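You operate a simulated robot arm through the tools that you are given. There is no shell and no other tool. Be economical: measure what you need, move in short steps, check, and stop when the job is done.

The job below is to be done with a simulated two-armed robot. You get a single attempt, and the scene is never put back.

Task
Fold the blank down, lay it on the upper pins, level the beam.
Fine: blue switch on down, 90 degrees; grey switch on hand for each yellow jog, on auto to take it out; pins by seat 6; jog the beam level last and leave it on hand.

The check looks at the end state, three seconds after you hand in, the way a careful person would. Anything else that was tipped, shoved, dropped, spilled or broken makes it a failure. Flat cloth is picked up by pressing the open fingertips on it (5 to 10 N) and closing them slowly along it; thin cloth reads only 2 to 8 mm in the jaws.

Robot
Two 7-joint arms with two-finger parallel grippers on one trunk, on a base that drives. Base frame: it is fixed to the floor where the robot stands at the start and does not move with it; the origin is under the middle of the robot, x ahead of it, y to its left, z up. Readings come in cm, degrees, newtons and seconds.
The left shoulder is at the start at [5, 16.1, 117.3], the right one opposite. With the tool pointing down near the work surface each hand reaches from about 10 to 46 cm from the robot's upright axis, wherever it stands, measured 20 degrees to its own side. Places, roughly: aluminium blank [-50, 175, 50]; black angle knob [40, 30, 80]; blue fold switch [60, 0, 80]; blue spacer [40, 50, 100]; grey switch of the head [60, -10, 80]; hand wheel [30, 40, 80]; stainless blank [0, 200, 50]; upper pins by seat 6 [-10, 200, 80]; white trim knob [50, 20, 80]; zinc blank [-50, 175, 75]. Payload 3.43 kg a hand.
The TCP of each hand is the grasp point between the finger pads, 3 cm short of the fingertips. In the tool frame z runs along the fingers and y along their closing line. The gripper opens to 9.4 cm. The fingers are 2.8 cm wide and 1 cm thick; the gripper's body (5 by 9.6 cm) begins 5.5 cm behind the TCP.
Orientation is that of the tool frame in the base frame, as [roll, pitch, yaw] about the fixed x, y, z axes, in that order (R = Rz(yaw) Ry(pitch) Rx(roll)). With the fingers straight down and closing along the base's y, the tool's x points along the base's -x, its y along +y and its z along -z.

Tools
- The arms move only by the tool move_arm. It takes "left_targets", "right_targets" or both (then of equal length, played together; a hand with none holds still); each is a list of rows, each an object (a shift or turn left out is 0, a gripper value left out holds the last) with "travel": the shift along the tool's x, y, z in cm, a list of three; "dr": the turn, a rotation vector about the tool's x, y, z in degrees, a list of three; "fingers": the opening, from 0 (shut) to 1 (fully open). In form: [{"travel": [tx, ty, tz], "dr": [rx, ry, rz], "fingers": fingers}, ...]. A call has 1 to 10 rows; each row is the pose to reach, as a shift and turn from the pose commanded when the call began, along the tool's axes at that moment. Each row takes 0.2 s and may step no farther than 5 cm and 8.6 degrees from the row before; otherwise, or with a gripper value out of range, the whole call is refused. A pose out of reach is approached as far as the arm can. The call stops where the force on the tool passes 60 N (or 10 N more than at its start, if that is more) or the arm is blocked; 0.2 s more then pass. The fingers move at their own pace (about 4.5 cm/s each) and stop on an object; they squeeze with about 21 N. The grip force told is the motor's: it shows also when the fingers shut on nothing. Time passes only in rows, and 0.2 s behind the last, so rows that repeat a pose let the fingers close. The reply holds the time, the measured pose of the TCP, the force on the tool along the base axes, the opening and the grip force, in the units named above and with some noise, with the torque about the TCP (base axes, N m) and any sound that the robot's microphone picked up, and new pictures: "pictures" is both (left out), scene, wrist or none (wrist: the cameras of the hands that moved).
- Cameras (640 x 400 px; columns grow to the right, rows downward): "scene" is now at [12.26, 2.43, 129.44]; the picture's right is [0.28, -0.96, 0.00], its down [-0.57, -0.17, -0.81] and it looks along [0.77, 0.23, -0.59] (base axes); focal length 214 px, centre (320, 200). "left" rides on the left gripper at [7.6, -1.4, -10.2] in its tool frame; the picture's right is [0.18, 0.98, 0.00], its down [-0.75, 0.14, -0.64] and it looks along [-0.63, 0.12, 0.77] (tool axes); focal length 243 px, centre (320, 200). "right" rides on the right gripper at [7.6, 1.4, -10.2] in its tool frame; the picture's right is [-0.18, 0.98, 0.00], its down [-0.75, -0.14, -0.64] and it looks along [-0.63, -0.12, 0.77] (tool axes); focal length 243 px, centre (320, 200). There is no depth. A picture from a camera that has moved, and an enlarged one, comes with that camera's place and axes in the base frame and with its lens.
- slide_trunk(by): slides the trunk up (or, below 0, down) by that many cm; the arms and the scene camera ride with it, the base frame stays. It gives what a move gives, with no picture.
- drive_base(legs): drives the robot by 1 to 6 legs, each [ahead, left, turn to the left] in cm, cm and degrees, along the robot's own axes; the way and the turn of a leg run together, so that a leg with both is an arc; at most 150 cm and 180 degrees a leg. The arms and the cameras ride along, it lands a little off, and it stops where it bumps. It gives what a move gives, and a new picture of the scene camera.
- pan_tilt(pan, tilt): turns the head with the scene camera to pan (to the left, within 80 degrees either way) and tilt (down, from -29 to 69), counted from straight ahead of the robot. It gives what a move gives, and a new picture of the scene camera.
- close_up(camera, box): a new picture of the part [left, top, right, bottom] of that camera's present view, enlarged. It takes no simulated time.
- finish_job(): hands the job in; it is judged then, once.

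Go step by step. Nothing tells you exact positions but the pictures and the camera data: compare them with the known pose of the tool, close in by small moves and look again before you grip or let go. The budget is 120 turns and 260 pictures, counting those below and the enlarged ones. Unless the task says otherwise, let go and move clear before handing in, and close with one line.

The tools are called after "Emit:" by a JSON object that holds its "op" and its "data". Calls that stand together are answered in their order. move_arm: Moves the arms, as the interface text tells. Its arguments: {"type":"object","properties":{"left_targets":{"type":"array","items":{"type":"object","properties":{"travel":{"type":"array","items":{"type":"number"}},"dr":{"type":"array","items":{"type":"number"}},"fingers":{"type":"number"}}}},"right_targets":{"type":"array","items":{"type":"object","properties":{"travel":{"type":"array","items":{"type":"number"}},"dr":{"type":"array","items":{"type":"number"}},"fingers":{"type":"number"}}}},"pictures":{"type":"string","enum":["both","scene","wrist","none"]}},"required":[]} The other tools are called the same way: slide_trunk (by) slides the trunk up or down; drive_base (legs) drives the base; pan_tilt (pan, tilt) turns the head that bears the scene camera; close_up (camera, box) takes an enlarged picture of a part of a camera's view; finish_job () hands the job in.

At the start:

```text
t: 0.0
left_tool_pos: [37.54, 33.53, 106.27]
left_tcp_rot: [180.0, 0.1, 180.0]
left_force: [-0.3, 0.3, 0.1]
left_wrist_torque: [-0.01, -0.05, 0.03]
left_opening: 9.41
left_grip_force: 0.2
right_tool_pos: [40.72, -3.38, 118.46]
right_tcp_rot: [-179.9, 0.0, -179.8]
right_force: [-0.2, -0.5, -0.6]
right_wrist_torque: [-0.02, 0.02, 0.02]
right_opening: 9.4
right_grip_force: 0.1
trunk travel left (down, up): [-20.0, 6.7]
robot x, y, heading: [0.56, 0.07, -0.0]
head pan, tilt: [16.4, 36.1]
```

scene: 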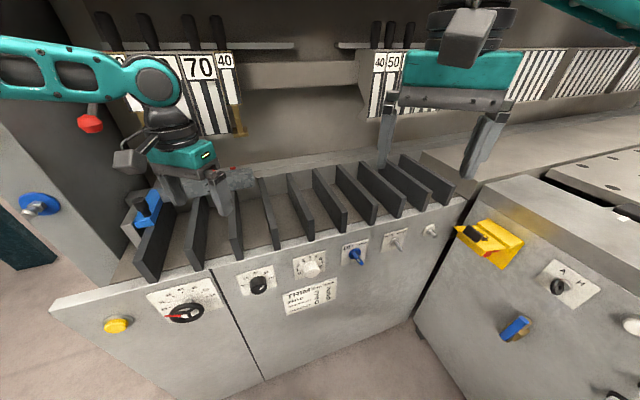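
right: 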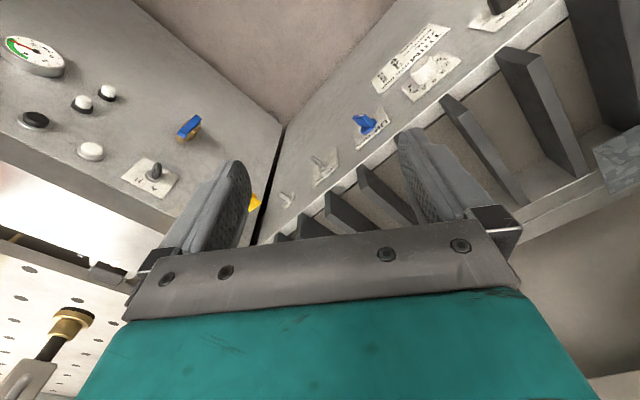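
left: 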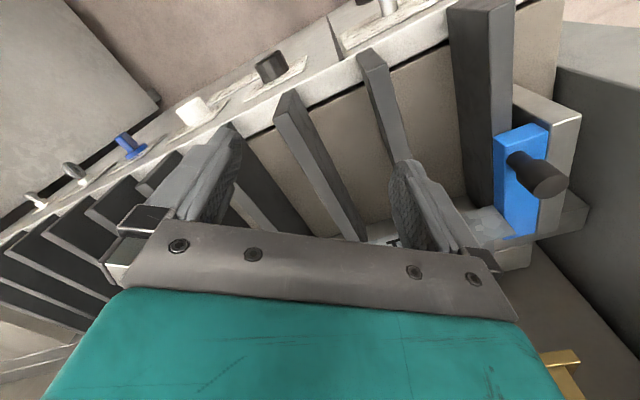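

I see the machine's front with a hand wheel, black knob, white knob, blue switch and grey switches; I enlarge the panels to read their labels and look left for the blanks.

Emit:
{"op": "close_up", "data": {"camera": "scene", "box": [90, 210, 290, 340]}}

Emit:
{"op": "close_up", "data": {"camera": "scene", "box": [270, 210, 470, 335]}}

Emit:
{"op": "close_up", "data": {"camera": "scene", "box": [440, 210, 640, 335]}}

Emit:
{"op": "pan_tilt", "data": {"pan": 78, "tilt": 30}}

```text
3.08 times, centred on (190, 275) of scene
camera zoom: at [12.26, 2.43, 129.44], right [0.28, -0.96, 0.0], down [-0.57, -0.17, -0.81], along [0.77, 0.23, -0.59], focal length 660 px, centre (720, -31)
```

zoom: 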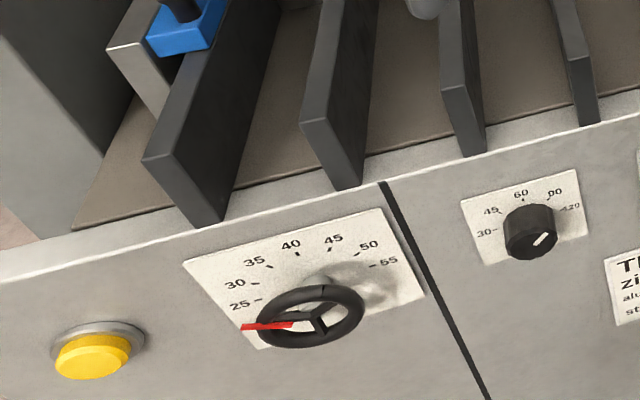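

```text
3.20 times, centred on (370, 272) of scene
camera zoom: at [12.26, 2.43, 129.44], right [0.28, -0.96, 0.0], down [-0.57, -0.17, -0.81], along [0.77, 0.23, -0.59], focal length 686 px, centre (160, -32)
```

zoom: 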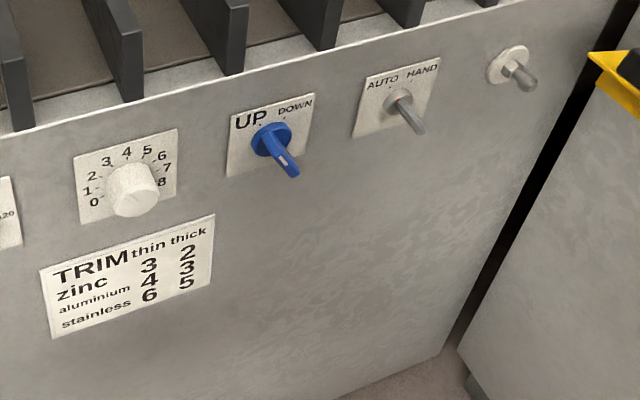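

```text
3.20 times, centred on (540, 272) of scene
camera zoom: at [12.26, 2.43, 129.44], right [0.28, -0.96, 0.0], down [-0.57, -0.17, -0.81], along [0.77, 0.23, -0.59], focal length 686 px, centre (-384, -32)
```

zoom: 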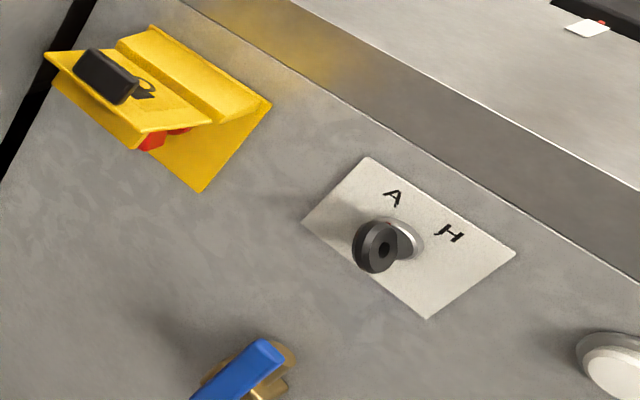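

```text
t: 1.3
left_tool_pos: [37.45, 33.51, 106.26]
left_tcp_rot: [179.9, -0.1, -180.0]
left_force: [-0.7, -0.5, 0.5]
left_wrist_torque: [-0.01, 0.02, 0.02]
left_opening: 9.4
left_grip_force: 0.0
right_tool_pos: [40.78, -3.38, 118.41]
right_tcp_rot: [180.0, 0.0, 180.0]
right_force: [-1.0, -0.6, 0.7]
right_wrist_torque: [-0.04, 0.01, 0.02]
right_opening: 9.41
right_grip_force: 0.0
trunk travel left (down, up): [-20.0, 6.7]
robot x, y, heading: [0.14, -0.25, 0.1]
head pan, tilt: [78.0, 30.0]
camera scene: at [5.77, 8.8, 130.4], right [0.98, -0.21, 0.0], down [-0.1, -0.49, -0.87], along [0.18, 0.85, -0.5], focal length 214 px, centre (320, 200)
```

scene: 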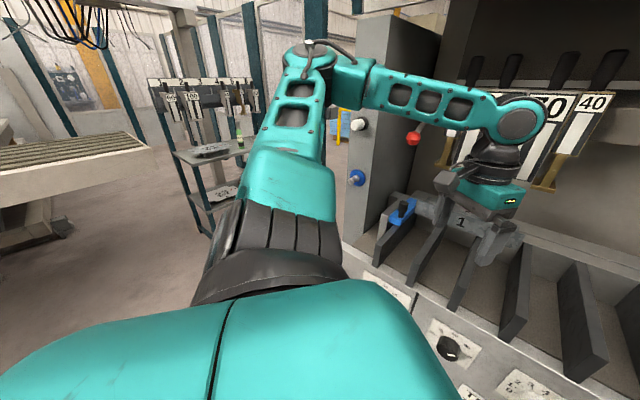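

The blanks' rack is to the left, partly hidden. I enlarge what I see to find the sheets, the labels and the pins.

Emit:
{"op": "close_up", "data": {"camera": "scene", "box": [140, 60, 270, 240]}}

Emit:
{"op": "close_up", "data": {"camera": "scene", "box": [330, 60, 640, 260]}}

Emit:
{"op": "pan_tilt", "data": {"pan": -20, "tilt": 20}}

Emit:
{"op": "pan_tilt", "data": {"pan": 25, "tilt": 10}}

```text
2.22 times, centred on (205, 150) of scene
camera zoom: at [5.77, 8.8, 130.4], right [0.98, -0.21, 0.0], down [-0.1, -0.49, -0.87], along [0.18, 0.85, -0.5], focal length 477 px, centre (576, 311)
```

zoom: 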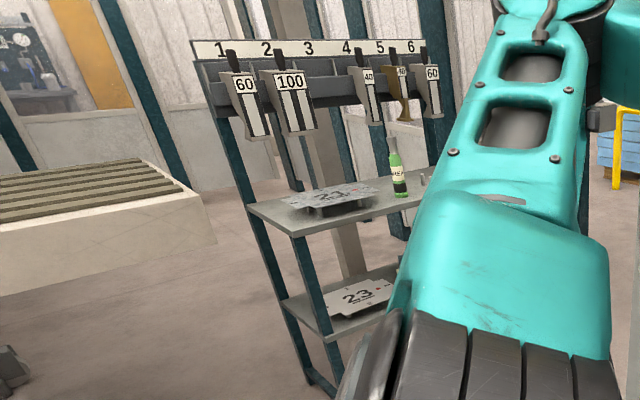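

```text
2.00 times, centred on (485, 160) of scene
camera zoom: at [5.77, 8.8, 130.4], right [0.98, -0.21, 0.0], down [-0.1, -0.49, -0.87], along [0.18, 0.85, -0.5], focal length 429 px, centre (-10, 280)
```

zoom: 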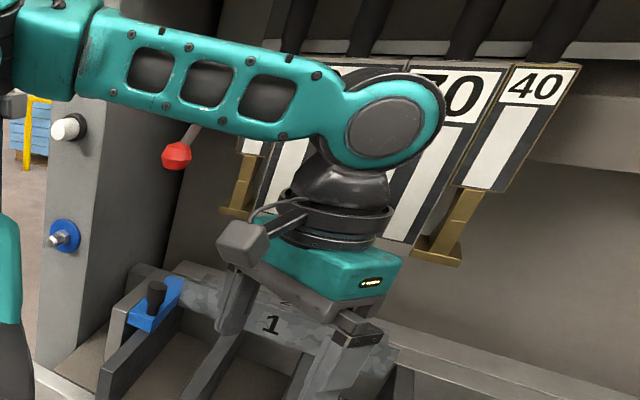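

```text
t: 3.1
left_tool_pos: [37.49, 33.46, 106.19]
left_tcp_rot: [-180.0, -0.1, 180.0]
left_force: [-0.3, 0.7, 0.7]
left_wrist_torque: [-0.02, 0.01, -0.02]
left_opening: 9.4
left_grip_force: 0.1
right_tool_pos: [40.91, -3.28, 118.32]
right_tcp_rot: [-180.0, 0.1, -180.0]
right_force: [0.4, 0.3, -0.5]
right_wrist_torque: [-0.02, 0.01, -0.03]
right_opening: 9.38
right_grip_force: 0.1
trunk travel left (down, up): [-20.0, 6.7]
robot x, y, heading: [0.03, -0.16, -0.1]
head pan, tilt: [-20.0, 20.0]
camera scene: at [12.63, -3.22, 132.0], right [-0.34, -0.94, 0.0], down [-0.32, 0.12, -0.94], along [0.88, -0.32, -0.34], focal length 214 px, centre (320, 200)
```

scene: 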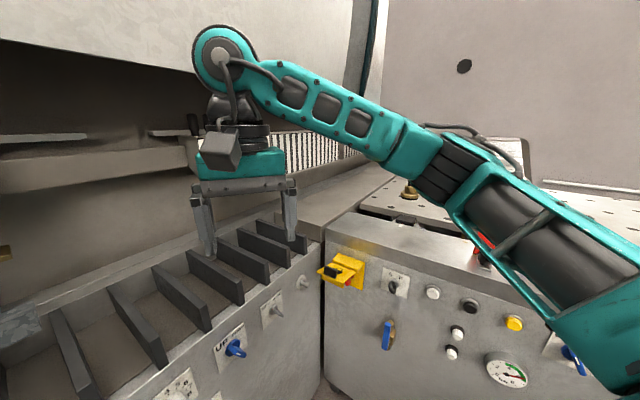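

```text
t: 4.2
left_tool_pos: [37.49, 33.55, 106.22]
left_tcp_rot: [180.0, -0.1, -180.0]
left_force: [-0.1, 1.0, 0.1]
left_wrist_torque: [0.02, -0.01, -0.02]
left_opening: 9.39
left_grip_force: 0.1
right_tool_pos: [40.76, -3.27, 118.39]
right_tcp_rot: [179.9, 0.0, 179.9]
right_force: [0.1, 0.5, -0.7]
right_wrist_torque: [0.02, 0.0, 0.01]
right_opening: 9.38
right_grip_force: 0.1
trunk travel left (down, up): [-20.0, 6.7]
robot x, y, heading: [0.08, -0.14, -0.1]
head pan, tilt: [25.0, 10.0]
camera scene: at [12.31, 3.88, 133.63], right [0.42, -0.91, 0.0], down [-0.16, -0.07, -0.98], along [0.89, 0.42, -0.17], focal length 214 px, centre (320, 200)
```

scene: 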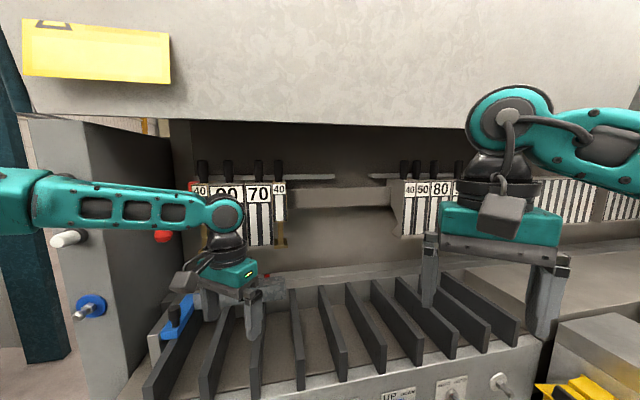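

There is a yellow note at upper left and a plate marked 1 under the left hand. I enlarge those.

Emit:
{"op": "close_up", "data": {"camera": "scene", "box": [10, 10, 190, 122]}}

Emit:
{"op": "close_up", "data": {"camera": "scene", "box": [140, 150, 340, 400]}}

Emit:
{"op": "close_up", "data": {"camera": "left", "box": [200, 0, 640, 275]}}

Emit:
{"op": "close_up", "data": {"camera": "scene", "box": [340, 130, 640, 320]}}

```text
3.56 times, centred on (100, 66) of scene
camera zoom: at [12.31, 3.88, 133.63], right [0.42, -0.91, 0.0], down [-0.16, -0.07, -0.98], along [0.89, 0.42, -0.17], focal length 763 px, centre (1102, 676)
```

zoom: 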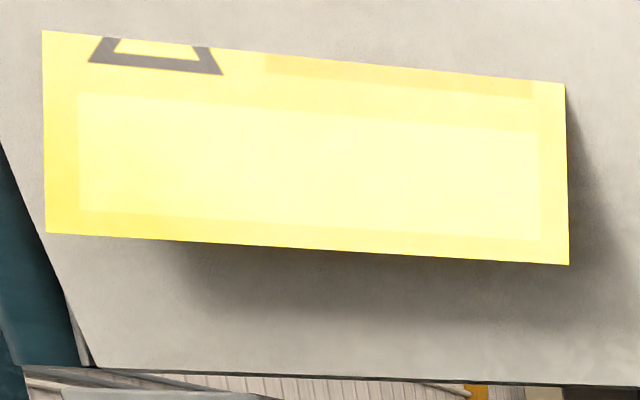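

```text
1.60 times, centred on (240, 275) of scene
camera zoom: at [12.31, 3.88, 133.63], right [0.42, -0.91, 0.0], down [-0.16, -0.07, -0.98], along [0.89, 0.42, -0.17], focal length 343 px, centre (448, 80)
```

zoom: 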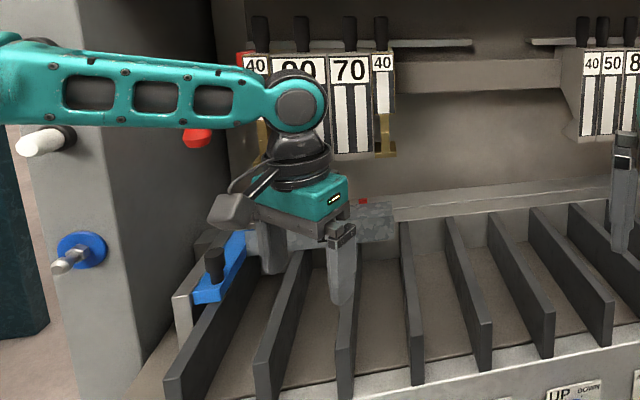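

```text
1.45 times, centred on (420, 138) of left
camera zoom: at [29.82, 32.03, 116.55], right [-0.18, 0.98, 0.0], down [0.75, 0.14, 0.64], along [0.63, 0.12, -0.77], focal length 353 px, centre (174, 291)
```

zoom: 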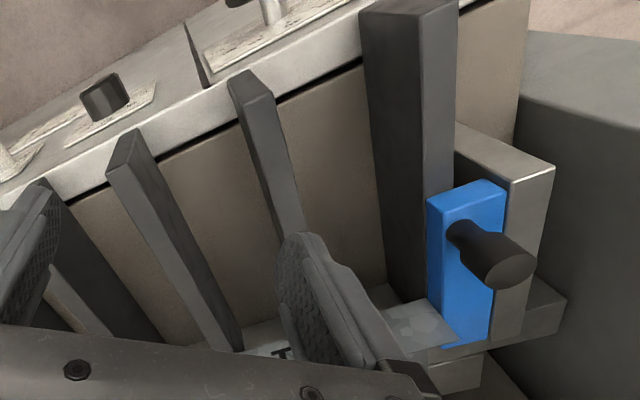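

```text
2.11 times, centred on (490, 225) of scene
camera zoom: at [12.31, 3.88, 133.63], right [0.42, -0.91, 0.0], down [-0.16, -0.07, -0.98], along [0.89, 0.42, -0.17], focal length 452 px, centre (-38, 147)
```

zoom: 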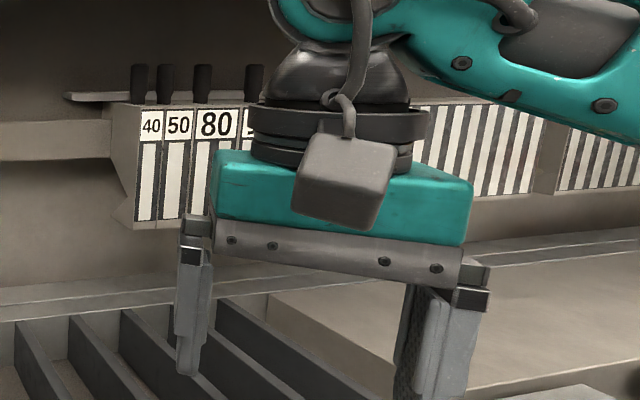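

A blank marked 1 seems to lie in the machine under the left hand, by the blue spacer. I raise the left hand straight up and look again.

Emit:
{"op": "move_arm", "data": {"left_targets": [{"travel": [0, 0, -5]}, {"travel": [0, 0, -10]}, {"travel": [0, 0, -14]}, {"travel": [4, 0, -14]}, {"travel": [8, 0, -14]}, {"travel": [8, 0, -14]}], "pictures": "both"}}

Emit:
{"op": "pan_tilt", "data": {"pan": 35, "tilt": 38}}

```text
t: 5.6
left_tool_pos: [29.56, 33.69, 120.11]
left_tcp_rot: [-180.0, -0.1, -179.8]
left_force: [0.2, -0.3, 0.2]
left_wrist_torque: [0.0, -0.01, -0.05]
left_opening: 9.42
left_grip_force: 0.0
right_tool_pos: [40.79, -3.23, 118.42]
right_tcp_rot: [180.0, 0.0, -179.9]
right_force: [0.9, 0.7, 0.3]
right_wrist_torque: [0.0, 0.01, 0.02]
right_opening: 9.39
right_grip_force: 0.1
trunk travel left (down, up): [-20.0, 6.7]
robot x, y, heading: [0.02, -0.01, 0.2]
head pan, tilt: [25.0, 10.0]
camera scene: at [12.34, 3.88, 133.63], right [0.42, -0.91, 0.0], down [-0.16, -0.07, -0.98], along [0.89, 0.42, -0.17], focal length 214 px, centre (320, 200)
camera left: at [21.8, 32.2, 130.48], right [-0.19, 0.98, 0.0], down [0.75, 0.14, 0.64], along [0.63, 0.12, -0.77], focal length 243 px, centre (320, 200)
```

scene: 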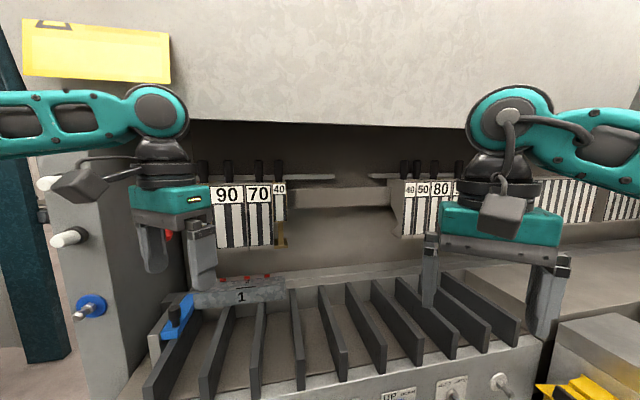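
left: 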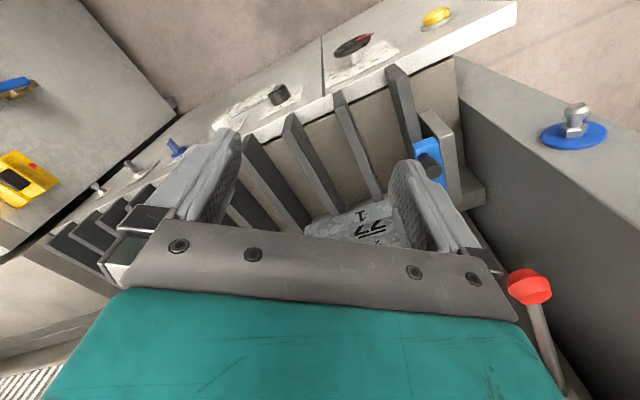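

```text
t: 6.5
left_tool_pos: [29.44, 33.77, 120.14]
left_tcp_rot: [180.0, 0.0, 180.0]
left_force: [0.0, -0.3, 0.4]
left_wrist_torque: [-0.01, -0.03, 0.04]
left_opening: 9.41
left_grip_force: 0.1
right_tool_pos: [40.79, -3.25, 118.32]
right_tcp_rot: [-179.9, 0.0, 180.0]
right_force: [-0.8, -0.3, -0.1]
right_wrist_torque: [0.01, 0.0, 0.02]
right_opening: 9.38
right_grip_force: 0.1
trunk travel left (down, up): [-20.0, 6.7]
robot x, y, heading: [-0.07, -0.0, -0.2]
head pan, tilt: [35.0, 38.0]
camera scene: at [10.95, 4.91, 129.17], right [0.57, -0.82, 0.0], down [-0.5, -0.35, -0.79], along [0.65, 0.45, -0.62], focal length 214 px, centre (320, 200)
```

scene: 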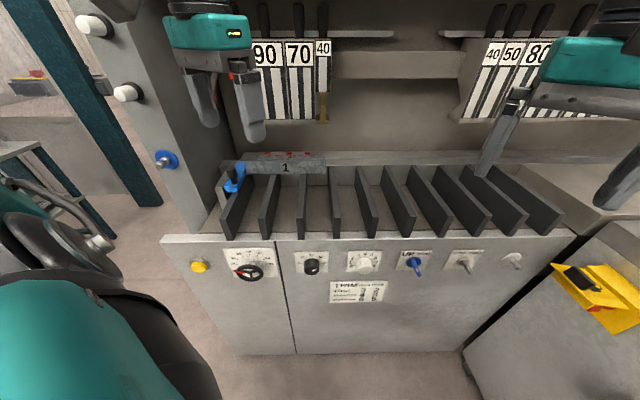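

With the hand raised, the blank (marked 1 and 22, red dots) is visible at the back of the left ribs. I look closer.

Emit:
{"op": "close_up", "data": {"camera": "scene", "box": [200, 120, 360, 220]}}

Emit:
{"op": "close_up", "data": {"camera": "left", "box": [260, 90, 500, 260]}}

Emit:
{"op": "close_up", "data": {"camera": "scene", "box": [170, 230, 330, 320]}}

Emit:
{"op": "close_up", "data": {"camera": "scene", "box": [320, 230, 560, 310]}}

```text
4.00 times, centred on (280, 170) of scene
camera zoom: at [10.95, 4.91, 129.17], right [0.57, -0.82, 0.0], down [-0.5, -0.35, -0.79], along [0.65, 0.45, -0.62], focal length 858 px, centre (480, 320)
```

zoom: 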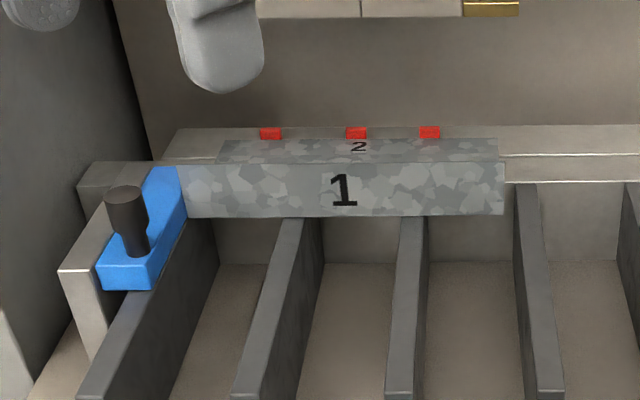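

```text
2.35 times, centred on (380, 175) of left
camera zoom: at [21.8, 32.21, 130.49], right [-0.18, 0.98, 0.0], down [0.75, 0.14, 0.64], along [0.63, 0.12, -0.77], focal length 571 px, centre (179, 259)
```

zoom: 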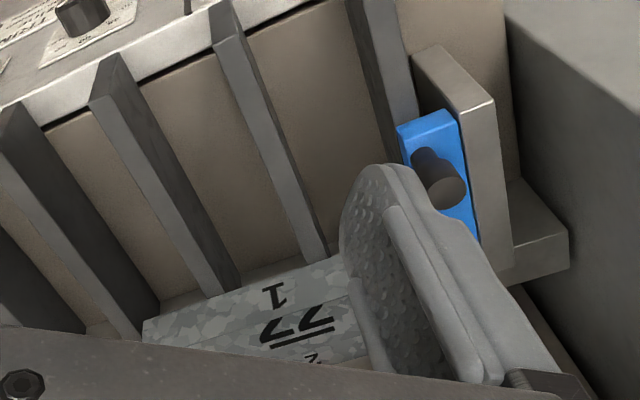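

```text
4.00 times, centred on (250, 275) of scene
camera zoom: at [10.95, 4.91, 129.17], right [0.57, -0.82, 0.0], down [-0.5, -0.35, -0.79], along [0.65, 0.45, -0.62], focal length 858 px, centre (600, -100)
```

zoom: 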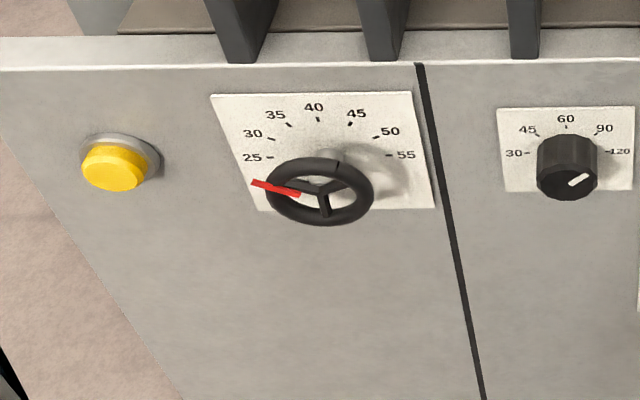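

```text
2.67 times, centred on (440, 270) of scene
camera zoom: at [10.95, 4.91, 129.17], right [0.57, -0.82, 0.0], down [-0.5, -0.35, -0.79], along [0.65, 0.45, -0.62], focal length 572 px, centre (0, 13)
```

zoom: 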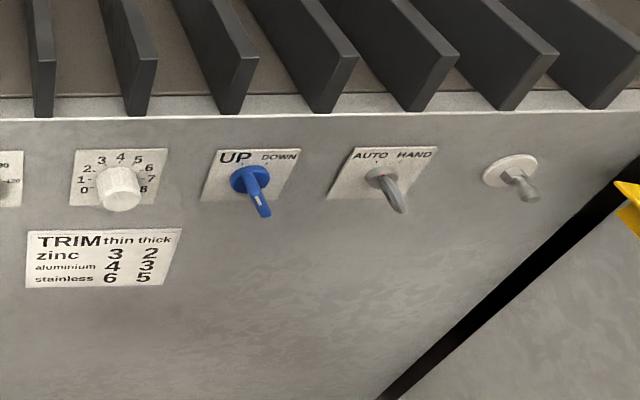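

The blank in the machine bears tabs 1, 22 and 2, seated against three red stops and the blue spacer. I back off a little to see the front panel straight on.

Emit:
{"op": "drive_base", "data": {"legs": [[-25, 5, 0]]}}

Emit:
{"op": "pan_tilt", "data": {"pan": 10, "tilt": 38}}

```text
t: 8.3
left_tool_pos: [5.17, 38.81, 120.27]
left_tcp_rot: [180.0, 0.0, -179.8]
left_force: [-1.3, 0.0, -0.1]
left_wrist_torque: [0.01, -0.02, 0.01]
left_opening: 9.39
left_grip_force: 0.0
right_tool_pos: [16.59, 1.71, 118.42]
right_tcp_rot: [-180.0, 0.1, -179.9]
right_force: [-0.1, -0.2, 0.5]
right_wrist_torque: [-0.04, -0.03, -0.04]
right_opening: 9.4
right_grip_force: 0.0
trunk travel left (down, up): [-20.0, 6.7]
robot x, y, heading: [-24.65, 5.02, -0.2]
head pan, tilt: [35.0, 38.0]
camera scene: at [-13.35, 9.95, 129.17], right [0.57, -0.82, 0.0], down [-0.5, -0.35, -0.79], along [0.65, 0.45, -0.62], focal length 214 px, centre (320, 200)
```

scene: 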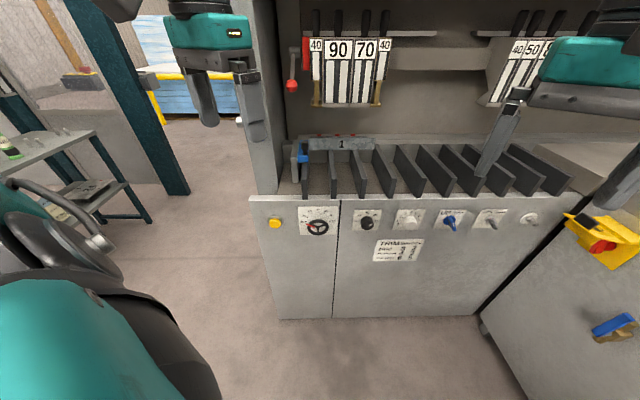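

```text
t: 9.2
left_tool_pos: [5.18, 38.76, 120.16]
left_tcp_rot: [-180.0, 0.0, -179.9]
left_force: [-0.2, -0.5, 0.0]
left_wrist_torque: [-0.02, -0.01, 0.01]
left_opening: 9.39
left_grip_force: 0.1
right_tool_pos: [16.68, 1.68, 118.33]
right_tcp_rot: [-180.0, 0.0, -179.9]
right_force: [0.0, -1.1, -2.0]
right_wrist_torque: [-0.01, 0.03, -0.02]
right_opening: 9.39
right_grip_force: 0.0
trunk travel left (down, up): [-20.0, 6.7]
robot x, y, heading: [-24.4, 4.85, -0.2]
head pan, tilt: [10.0, 38.0]
camera scene: at [-11.86, 6.5, 129.16], right [0.17, -0.98, 0.0], down [-0.61, -0.11, -0.79], along [0.78, 0.14, -0.62], focal length 214 px, centre (320, 200)
```

scene: 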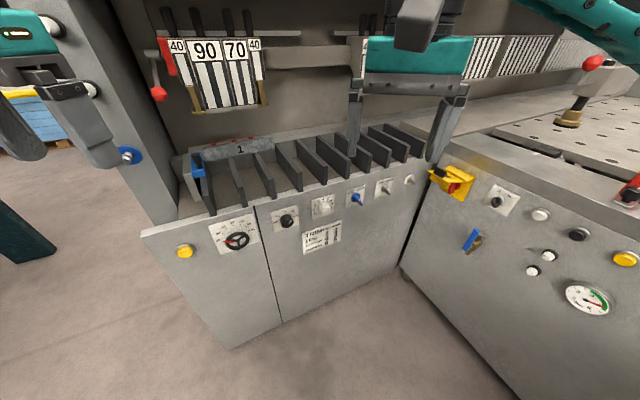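

Emit:
{"op": "close_up", "data": {"camera": "scene", "box": [200, 205, 310, 275]}}

Emit:
{"op": "close_up", "data": {"camera": "scene", "box": [295, 165, 425, 255]}}

Emit:
{"op": "close_up", "data": {"camera": "scene", "box": [100, 20, 310, 200]}}

```text
5.71 times, centred on (255, 240) of scene
camera zoom: at [-11.86, 6.5, 129.16], right [0.17, -0.98, 0.0], down [-0.61, -0.11, -0.79], along [0.78, 0.14, -0.62], focal length 1226 px, centre (691, -29)
```

zoom: 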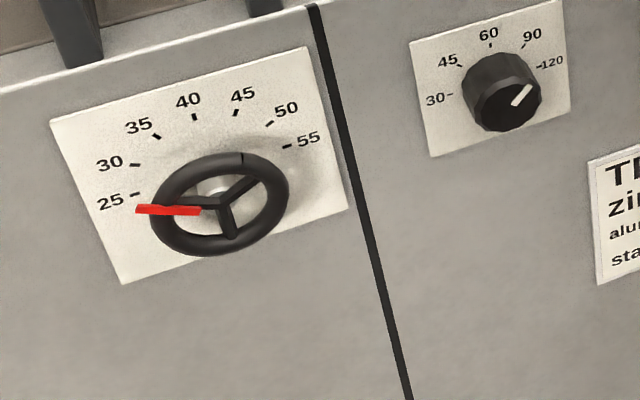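

```text
4.44 times, centred on (360, 210) of scene
camera zoom: at [-11.86, 6.5, 129.16], right [0.17, -0.98, 0.0], down [-0.61, -0.11, -0.79], along [0.78, 0.14, -0.62], focal length 953 px, centre (142, 156)
```

zoom: 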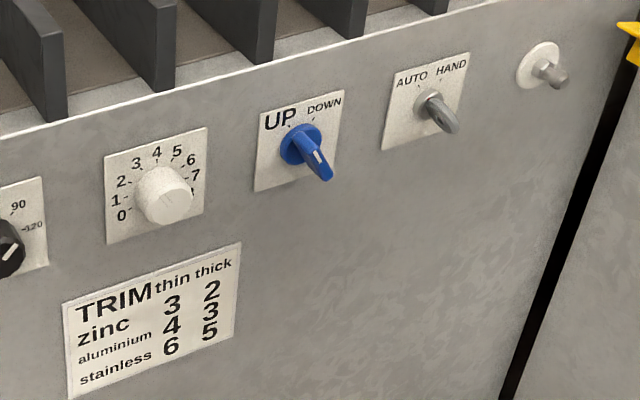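

```text
2.22 times, centred on (205, 110) of scene
camera zoom: at [-11.86, 6.5, 129.16], right [0.17, -0.98, 0.0], down [-0.61, -0.11, -0.79], along [0.78, 0.14, -0.62], focal length 477 px, centre (576, 400)
```

zoom: 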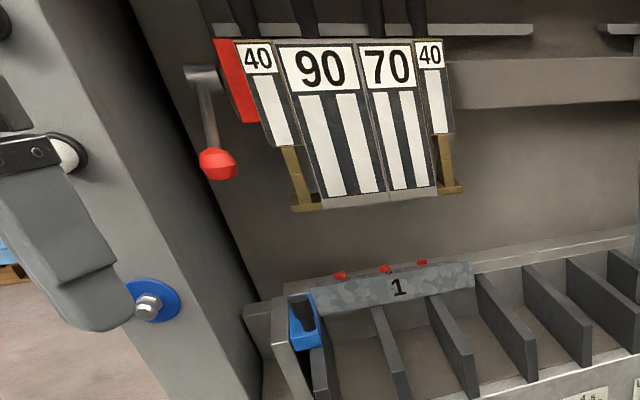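

The panel is a plane facing about 36 degrees to my right-rear (yellow button about [20,51,80], grey switch about [62,-7,80]). I turn 36 degrees left to face it squarely and look at the switches.

Emit:
{"op": "drive_base", "data": {"legs": [[0, 0, 36], [3, -28, 0]]}}

Emit:
{"op": "pan_tilt", "data": {"pan": 0, "tilt": 40}}

```text
t: 14.0
left_tool_pos: [-1.13, 28.4, 120.13]
left_tcp_rot: [-180.0, 0.1, -144.2]
left_force: [0.4, 0.2, -0.6]
left_wrist_torque: [-0.01, 0.0, 0.0]
left_opening: 9.42
left_grip_force: 0.1
right_tool_pos: [29.75, 5.13, 118.47]
right_tcp_rot: [-179.9, 0.0, -144.1]
right_force: [-0.6, 0.2, -0.2]
right_wrist_torque: [0.01, 0.02, -0.02]
right_opening: 9.38
right_grip_force: 0.0
trunk travel left (down, up): [-20.0, 6.7]
robot x, y, heading: [-5.27, -16.17, 36.0]
head pan, tilt: [10.0, 38.0]
camera scene: at [3.91, -7.67, 129.16], right [0.72, -0.7, 0.0], down [-0.43, -0.44, -0.79], along [0.55, 0.57, -0.62], focal length 214 px, centre (320, 200)
```

scene: 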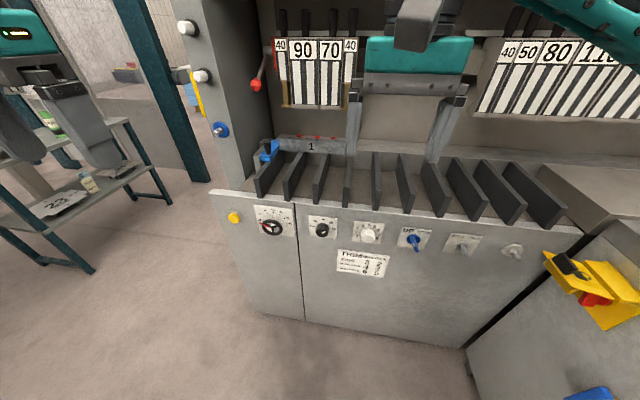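

```text
t: 14.7
left_tool_pos: [-1.12, 28.39, 120.19]
left_tcp_rot: [179.9, 0.0, -144.0]
left_force: [-0.3, 0.7, -0.4]
left_wrist_torque: [0.0, -0.02, 0.02]
left_opening: 9.39
left_grip_force: 0.1
right_tool_pos: [29.82, 5.13, 118.47]
right_tcp_rot: [-179.9, 0.0, -144.2]
right_force: [-0.3, 0.6, 0.5]
right_wrist_torque: [0.02, -0.06, 0.02]
right_opening: 9.38
right_grip_force: 0.1
trunk travel left (down, up): [-20.0, 6.7]
robot x, y, heading: [-5.41, -16.61, 35.8]
head pan, tilt: [0.0, 40.0]
camera scene: at [4.77, -8.86, 128.86], right [0.59, -0.81, 0.0], down [-0.52, -0.38, -0.77], along [0.62, 0.45, -0.64], focal length 214 px, centre (320, 200)
```

scene: 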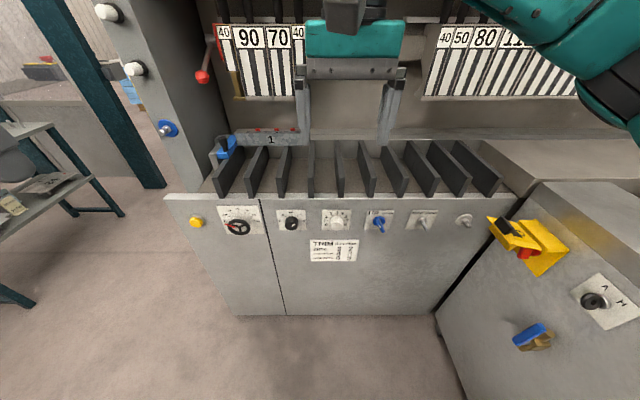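

Emit:
{"op": "close_up", "data": {"camera": "scene", "box": [350, 195, 480, 276]}}

Emit:
{"op": "close_up", "data": {"camera": "scene", "box": [260, 195, 390, 276]}}

Emit:
{"op": "slide_trunk", "data": {"by": -20}}

Emit:
{"op": "pan_tilt", "data": {"pan": 0, "tilt": 30}}

```text
4.92 times, centred on (415, 236) of scene
camera zoom: at [4.77, -8.86, 128.86], right [0.59, -0.81, 0.0], down [-0.52, -0.38, -0.77], along [0.62, 0.45, -0.64], focal length 1056 px, centre (-148, 25)
```

zoom: 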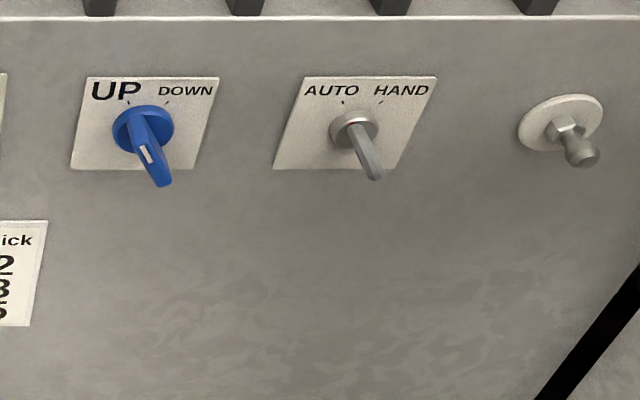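

```text
4.92 times, centred on (325, 236) of scene
camera zoom: at [4.77, -8.86, 128.86], right [0.59, -0.81, 0.0], down [-0.52, -0.38, -0.77], along [0.62, 0.45, -0.64], focal length 1056 px, centre (295, 25)
```

zoom: 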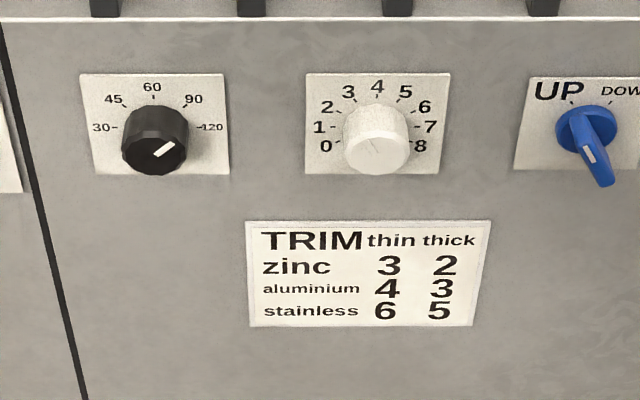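

```text
t: 16.9
left_tool_pos: [-1.29, 28.36, 100.25]
left_tcp_rot: [-179.9, -0.1, -144.1]
left_force: [0.5, 0.8, 0.7]
left_wrist_torque: [0.0, 0.01, -0.02]
left_opening: 9.4
left_grip_force: 0.2
right_tool_pos: [29.66, 5.01, 98.41]
right_tcp_rot: [-180.0, 0.0, -144.1]
right_force: [-0.1, -0.3, 0.2]
right_wrist_torque: [0.01, -0.01, 0.03]
right_opening: 9.41
right_grip_force: 0.1
trunk travel left (down, up): [0.0, 26.7]
robot x, y, heading: [-5.18, -16.0, 35.8]
head pan, tilt: [0.0, 40.0]
```

```text
t: 17.6
left_tool_pos: [-1.02, 28.5, 100.23]
left_tcp_rot: [-180.0, 0.0, -144.1]
left_force: [0.0, 0.6, -0.1]
left_wrist_torque: [0.03, -0.01, 0.0]
left_opening: 9.42
left_grip_force: 0.0
right_tool_pos: [29.81, 5.01, 98.39]
right_tcp_rot: [-180.0, 0.0, -144.0]
right_force: [0.7, 0.3, -0.7]
right_wrist_torque: [-0.02, 0.01, 0.01]
right_opening: 9.38
right_grip_force: 0.1
trunk travel left (down, up): [0.0, 26.7]
robot x, y, heading: [-5.21, -16.07, 35.9]
head pan, tilt: [0.0, 30.0]
camera scene: at [5.22, -8.55, 110.39], right [0.59, -0.81, 0.0], down [-0.41, -0.29, -0.87], along [0.7, 0.51, -0.5], focal length 214 px, centre (320, 200)
```

scene: 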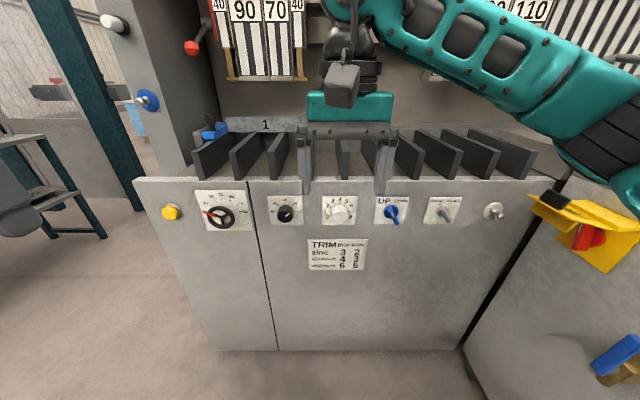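

Emit:
{"op": "close_up", "data": {"camera": "scene", "box": [260, 180, 388, 260]}}

Emit:
{"op": "close_up", "data": {"camera": "scene", "box": [365, 180, 525, 280]}}

Emit:
{"op": "close_up", "data": {"camera": "scene", "box": [190, 90, 320, 170]}}

```text
5.00 times, centred on (324, 220) of scene
camera zoom: at [5.22, -8.55, 110.39], right [0.59, -0.81, 0.0], down [-0.41, -0.29, -0.87], along [0.7, 0.51, -0.5], focal length 1072 px, centre (300, 100)
```

zoom: 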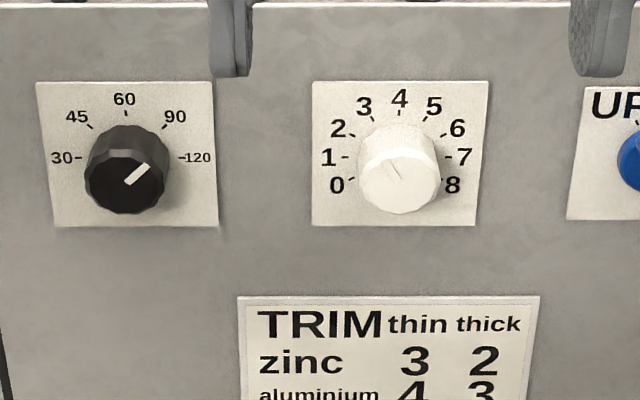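

```text
4.00 times, centred on (445, 230) of scene
camera zoom: at [5.22, -8.55, 110.39], right [0.59, -0.81, 0.0], down [-0.41, -0.29, -0.87], along [0.7, 0.51, -0.5], focal length 858 px, centre (-180, 80)
```

zoom: 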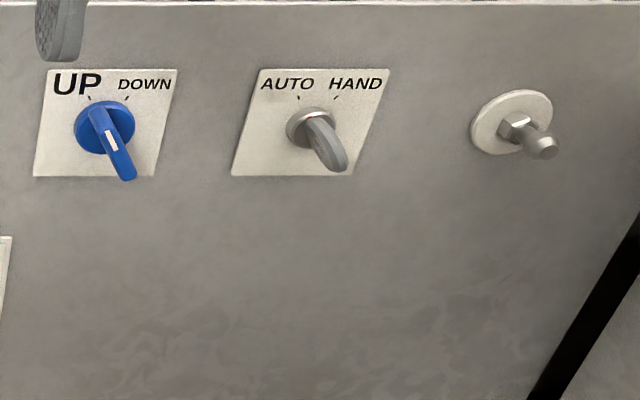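

```text
4.92 times, centred on (255, 130) of scene
camera zoom: at [5.22, -8.55, 110.39], right [0.59, -0.81, 0.0], down [-0.41, -0.29, -0.87], along [0.7, 0.51, -0.5], focal length 1056 px, centre (640, 545)
```

zoom: 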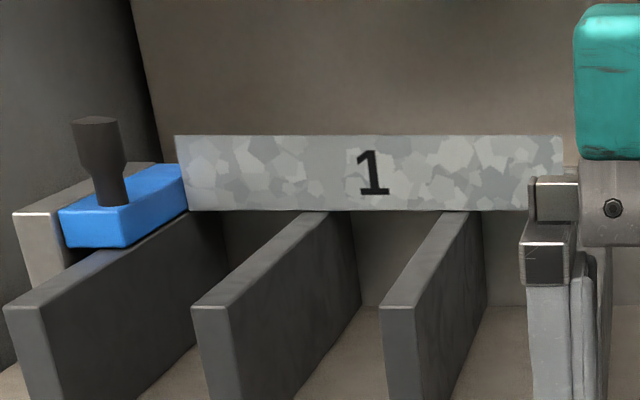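

From two views: panel plane 47 cm along my heading-normal; blue switch axis about 19 cm to the right and 61 cm ahead of the robot at z 79. The blue and grey levers seem to lean to UP and AUTO; black reads about 90 and white about 3. I swing the right hand to horizontal in front of the blue switch.

Emit:
{"op": "move_arm", "data": {"right_targets": [{"travel": [0, -1.5, 2], "dr": [0, -8.6, 0], "fingers": 0.6}, {"travel": [0, -3, 4], "dr": [0, -17.2, 0]}, {"travel": [0, -4.5, 6], "dr": [0, -25.8, 0]}, {"travel": [0, -6, 8], "dr": [0, -34.4, 0]}, {"travel": [0, -7.5, 10], "dr": [0, -43, 0]}, {"travel": [0, -9, 12], "dr": [0, -51.6, 0]}, {"travel": [0, -11, 14], "dr": [0, -60.2, 0]}, {"travel": [0, -13, 16], "dr": [0, -68.8, 0]}, {"travel": [0, -14.5, 18], "dr": [0, -77.4, 0]}, {"travel": [-2, -15.5, 19], "dr": [0, -85.9, 0]}]}}

```text
t: 19.8
left_tool_pos: [-1.24, 28.53, 100.11]
left_tcp_rot: [-180.0, 0.0, -144.1]
left_force: [0.5, -0.2, -0.4]
left_wrist_torque: [0.03, -0.02, 0.0]
left_opening: 9.4
left_grip_force: 0.1
right_tool_pos: [37.43, -3.2, 83.64]
right_tcp_rot: [179.9, 63.1, -144.0]
right_force: [0.4, 0.2, -0.2]
right_wrist_torque: [-0.01, 0.03, 0.0]
right_opening: 5.62
right_grip_force: 0.0
right hand out of reach, approached as far as the arm can: row 7, 8, 9, 10
trunk travel left (down, up): [0.0, 26.7]
robot x, y, heading: [-5.13, -15.87, 35.7]
head pan, tilt: [0.0, 30.0]
camera scene: at [5.22, -8.55, 110.4], right [0.59, -0.81, 0.0], down [-0.41, -0.29, -0.87], along [0.7, 0.51, -0.5], focal length 214 px, centre (320, 200)
camera right: at [26.38, -9.36, 81.35], right [-0.51, 0.84, 0.16], down [-0.1, -0.25, 0.96], along [0.85, 0.47, 0.22], focal length 243 px, centre (320, 200)
```

scene: 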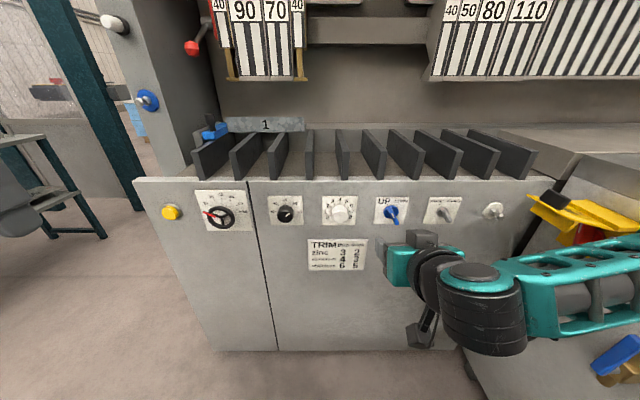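
right: 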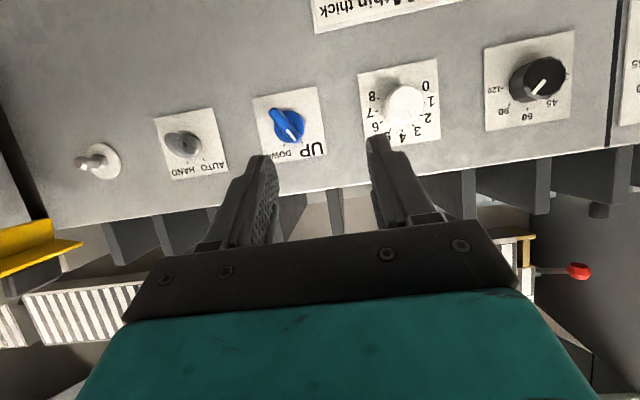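

The wrist camera now faces the panel (upside down). I enlarge it to read the pointers.

Emit:
{"op": "close_up", "data": {"camera": "right", "box": [60, 70, 340, 240]}}

Emit:
{"op": "close_up", "data": {"camera": "right", "box": [345, 20, 605, 170]}}

```text
2.29 times, centred on (200, 155) of right
camera zoom: at [26.38, -9.36, 81.35], right [-0.51, 0.84, 0.16], down [-0.1, -0.25, 0.96], along [0.85, 0.47, 0.22], focal length 555 px, centre (594, 303)
```

zoom: 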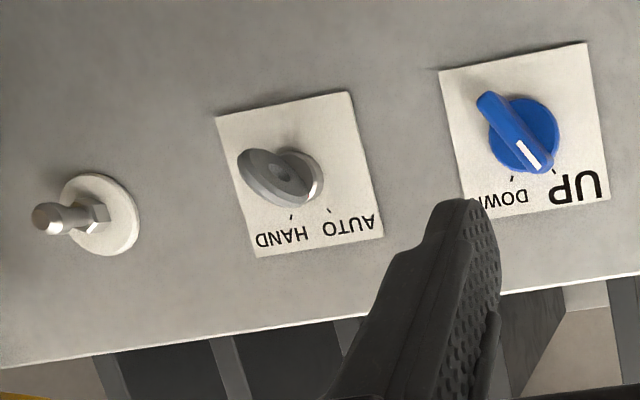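

```text
2.46 times, centred on (475, 95) of right
camera zoom: at [26.38, -9.36, 81.35], right [-0.51, 0.84, 0.16], down [-0.1, -0.25, 0.96], along [0.85, 0.47, 0.22], focal length 597 px, centre (-62, 458)
```

zoom: 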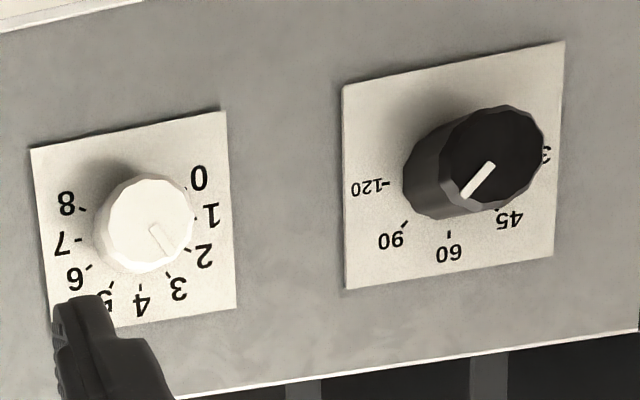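

Blue points to UP, grey to AUTO, black to 90, white to 3 (zinc, thin). The arm is too cramped this near; I move the hand forward toward the switch while levelling the tool.

Emit:
{"op": "move_arm", "data": {"right_targets": [{"travel": [0.1, -1.5, 2]}, {"travel": [0.2, -3, 4], "dr": [0, -5, 0]}, {"travel": [0.4, -4.4, 6], "dr": [0, -11, 0]}, {"travel": [0.4, -4.4, 7.5], "dr": [0, -17, 0]}, {"travel": [0.4, -4.4, 8.7], "dr": [0, -23, 0]}]}}

```text
t: 21.0
left_tool_pos: [-1.08, 28.35, 100.23]
left_tcp_rot: [180.0, 0.0, -144.1]
left_force: [0.4, 0.3, -0.6]
left_wrist_torque: [0.01, 0.01, 0.04]
left_opening: 9.41
left_grip_force: 0.0
right_tool_pos: [39.23, 4.27, 84.39]
right_tcp_rot: [-180.0, 85.5, -145.3]
right_force: [0.0, -0.1, 0.4]
right_wrist_torque: [0.0, 0.02, 0.04]
right_opening: 5.64
right_grip_force: 0.2
right hand out of reach, approached as far as the arm can: row 2, 3, 4, 5
trunk travel left (down, up): [0.0, 26.7]
robot x, y, heading: [-5.14, -16.45, 35.6]
head pan, tilt: [0.0, 30.0]
camera scene: at [5.23, -8.55, 110.4], right [0.59, -0.81, 0.0], down [-0.41, -0.29, -0.87], along [0.7, 0.51, -0.5], focal length 214 px, centre (320, 200)
camera right: at [29.63, -0.72, 77.4], right [-0.55, 0.82, 0.18], down [-0.4, -0.45, 0.8], along [0.74, 0.37, 0.57], focal length 243 px, centre (320, 200)
```

scene: 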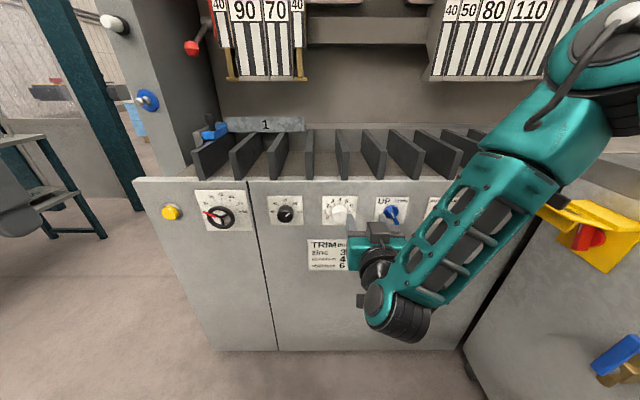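
right: 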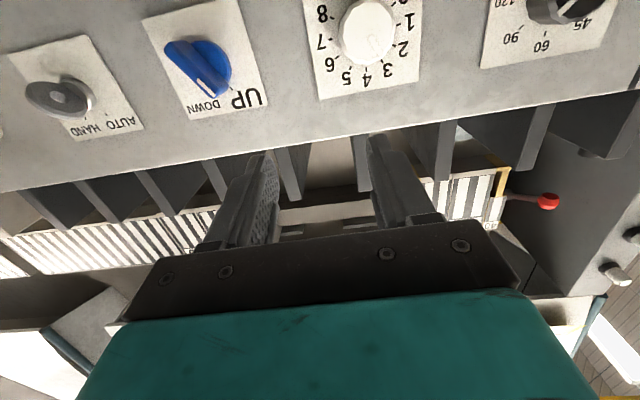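

The pose is still out of reach for the cramped arm; I raise the trunk and back off slightly, then retry.

Emit:
{"op": "drive_base", "data": {"legs": [[-8, -6, 0]]}}

Emit:
{"op": "slide_trunk", "data": {"by": 14}}

```text
t: 22.2
left_tool_pos: [-4.26, 18.96, 100.3]
left_tcp_rot: [180.0, 0.0, -143.9]
left_force: [-0.6, -0.6, 0.4]
left_wrist_torque: [0.02, 0.01, 0.03]
left_opening: 9.4
left_grip_force: 0.0
right_tool_pos: [36.36, -5.07, 84.26]
right_tcp_rot: [-179.3, 85.6, -144.3]
right_force: [0.5, -0.7, -0.4]
right_wrist_torque: [-0.01, -0.02, -0.01]
right_opening: 5.6
right_grip_force: 0.0
trunk travel left (down, up): [0.0, 26.7]
robot x, y, heading: [-8.11, -25.95, 36.0]
head pan, tilt: [0.0, 30.0]
camera scene: at [2.28, -18.09, 110.4], right [0.59, -0.81, 0.0], down [-0.4, -0.29, -0.87], along [0.7, 0.51, -0.5], focal length 214 px, centre (320, 200)
```

scene: 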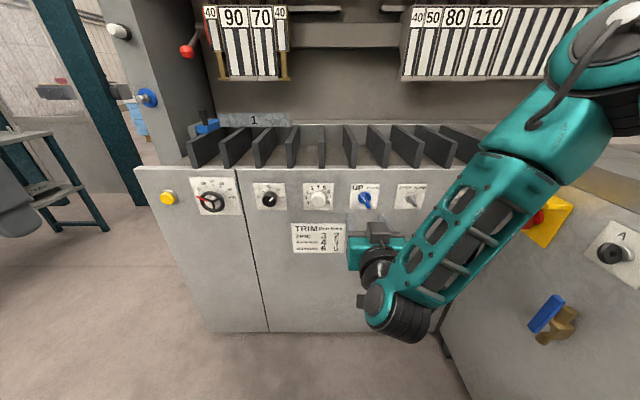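

```text
t: 23.9
left_tool_pos: [-4.14, 18.84, 114.19]
left_tcp_rot: [-180.0, 0.0, -143.8]
left_force: [-1.0, -0.7, 0.1]
left_wrist_torque: [-0.04, 0.02, -0.02]
left_opening: 9.43
left_grip_force: 0.1
right_tool_pos: [36.34, -5.21, 98.32]
right_tcp_rot: [-179.1, 85.4, -144.2]
right_force: [0.0, 0.4, 0.7]
right_wrist_torque: [0.01, 0.01, -0.01]
right_opening: 5.63
right_grip_force: 0.2
trunk travel left (down, up): [-14.0, 12.7]
robot x, y, heading: [-8.15, -25.82, 36.2]
head pan, tilt: [0.0, 30.0]
```

Emit:
{"op": "move_arm", "data": {"right_targets": [{"travel": [4, -1, 0]}, {"travel": [8, -2, 0]}, {"travel": [12, -3, 1]}, {"travel": [15, -3.4, 3]}, {"travel": [18, -3.4, 6], "dr": [0, -2, 0]}, {"travel": [18.2, -3.4, 9.5], "dr": [0, -4, 0]}]}}

```text
t: 25.3
left_tool_pos: [-4.18, 18.89, 114.3]
left_tcp_rot: [-180.0, 0.0, -143.8]
left_force: [-1.3, -0.6, -0.9]
left_wrist_torque: [-0.02, -0.04, 0.0]
left_opening: 9.42
left_grip_force: 0.1
right_tool_pos: [34.0, 2.04, 88.71]
right_tcp_rot: [-177.4, 87.5, -143.3]
right_force: [-0.4, -1.0, -0.4]
right_wrist_torque: [-0.03, -0.01, -0.01]
right_opening: 5.63
right_grip_force: 0.1
right hand out of reach, approached as far as the arm can: row 1, 2, 3, 4, 5, 6
trunk travel left (down, up): [-14.0, 12.7]
robot x, y, heading: [-8.09, -26.27, 36.1]
head pan, tilt: [0.0, 30.0]
camera scene: at [2.29, -18.1, 124.4], right [0.59, -0.81, 0.0], down [-0.4, -0.29, -0.87], along [0.7, 0.51, -0.5], focal length 214 px, centre (320, 200)
camera right: at [24.52, -2.77, 81.49], right [-0.54, 0.82, 0.18], down [-0.43, -0.46, 0.78], along [0.72, 0.35, 0.6], focal length 243 px, centre (320, 200)
```

scene: 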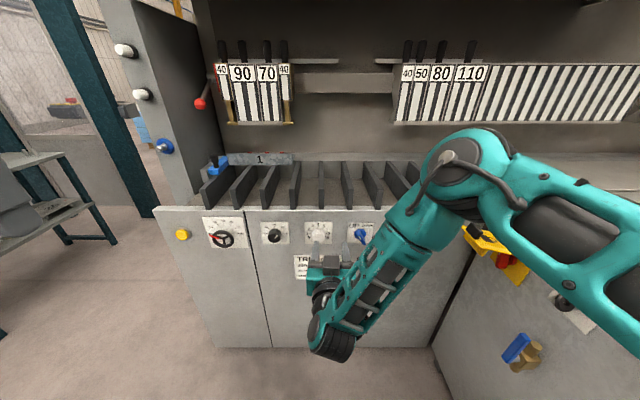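
right: 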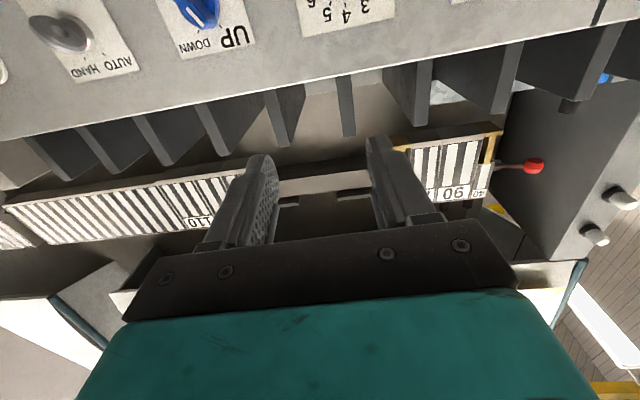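

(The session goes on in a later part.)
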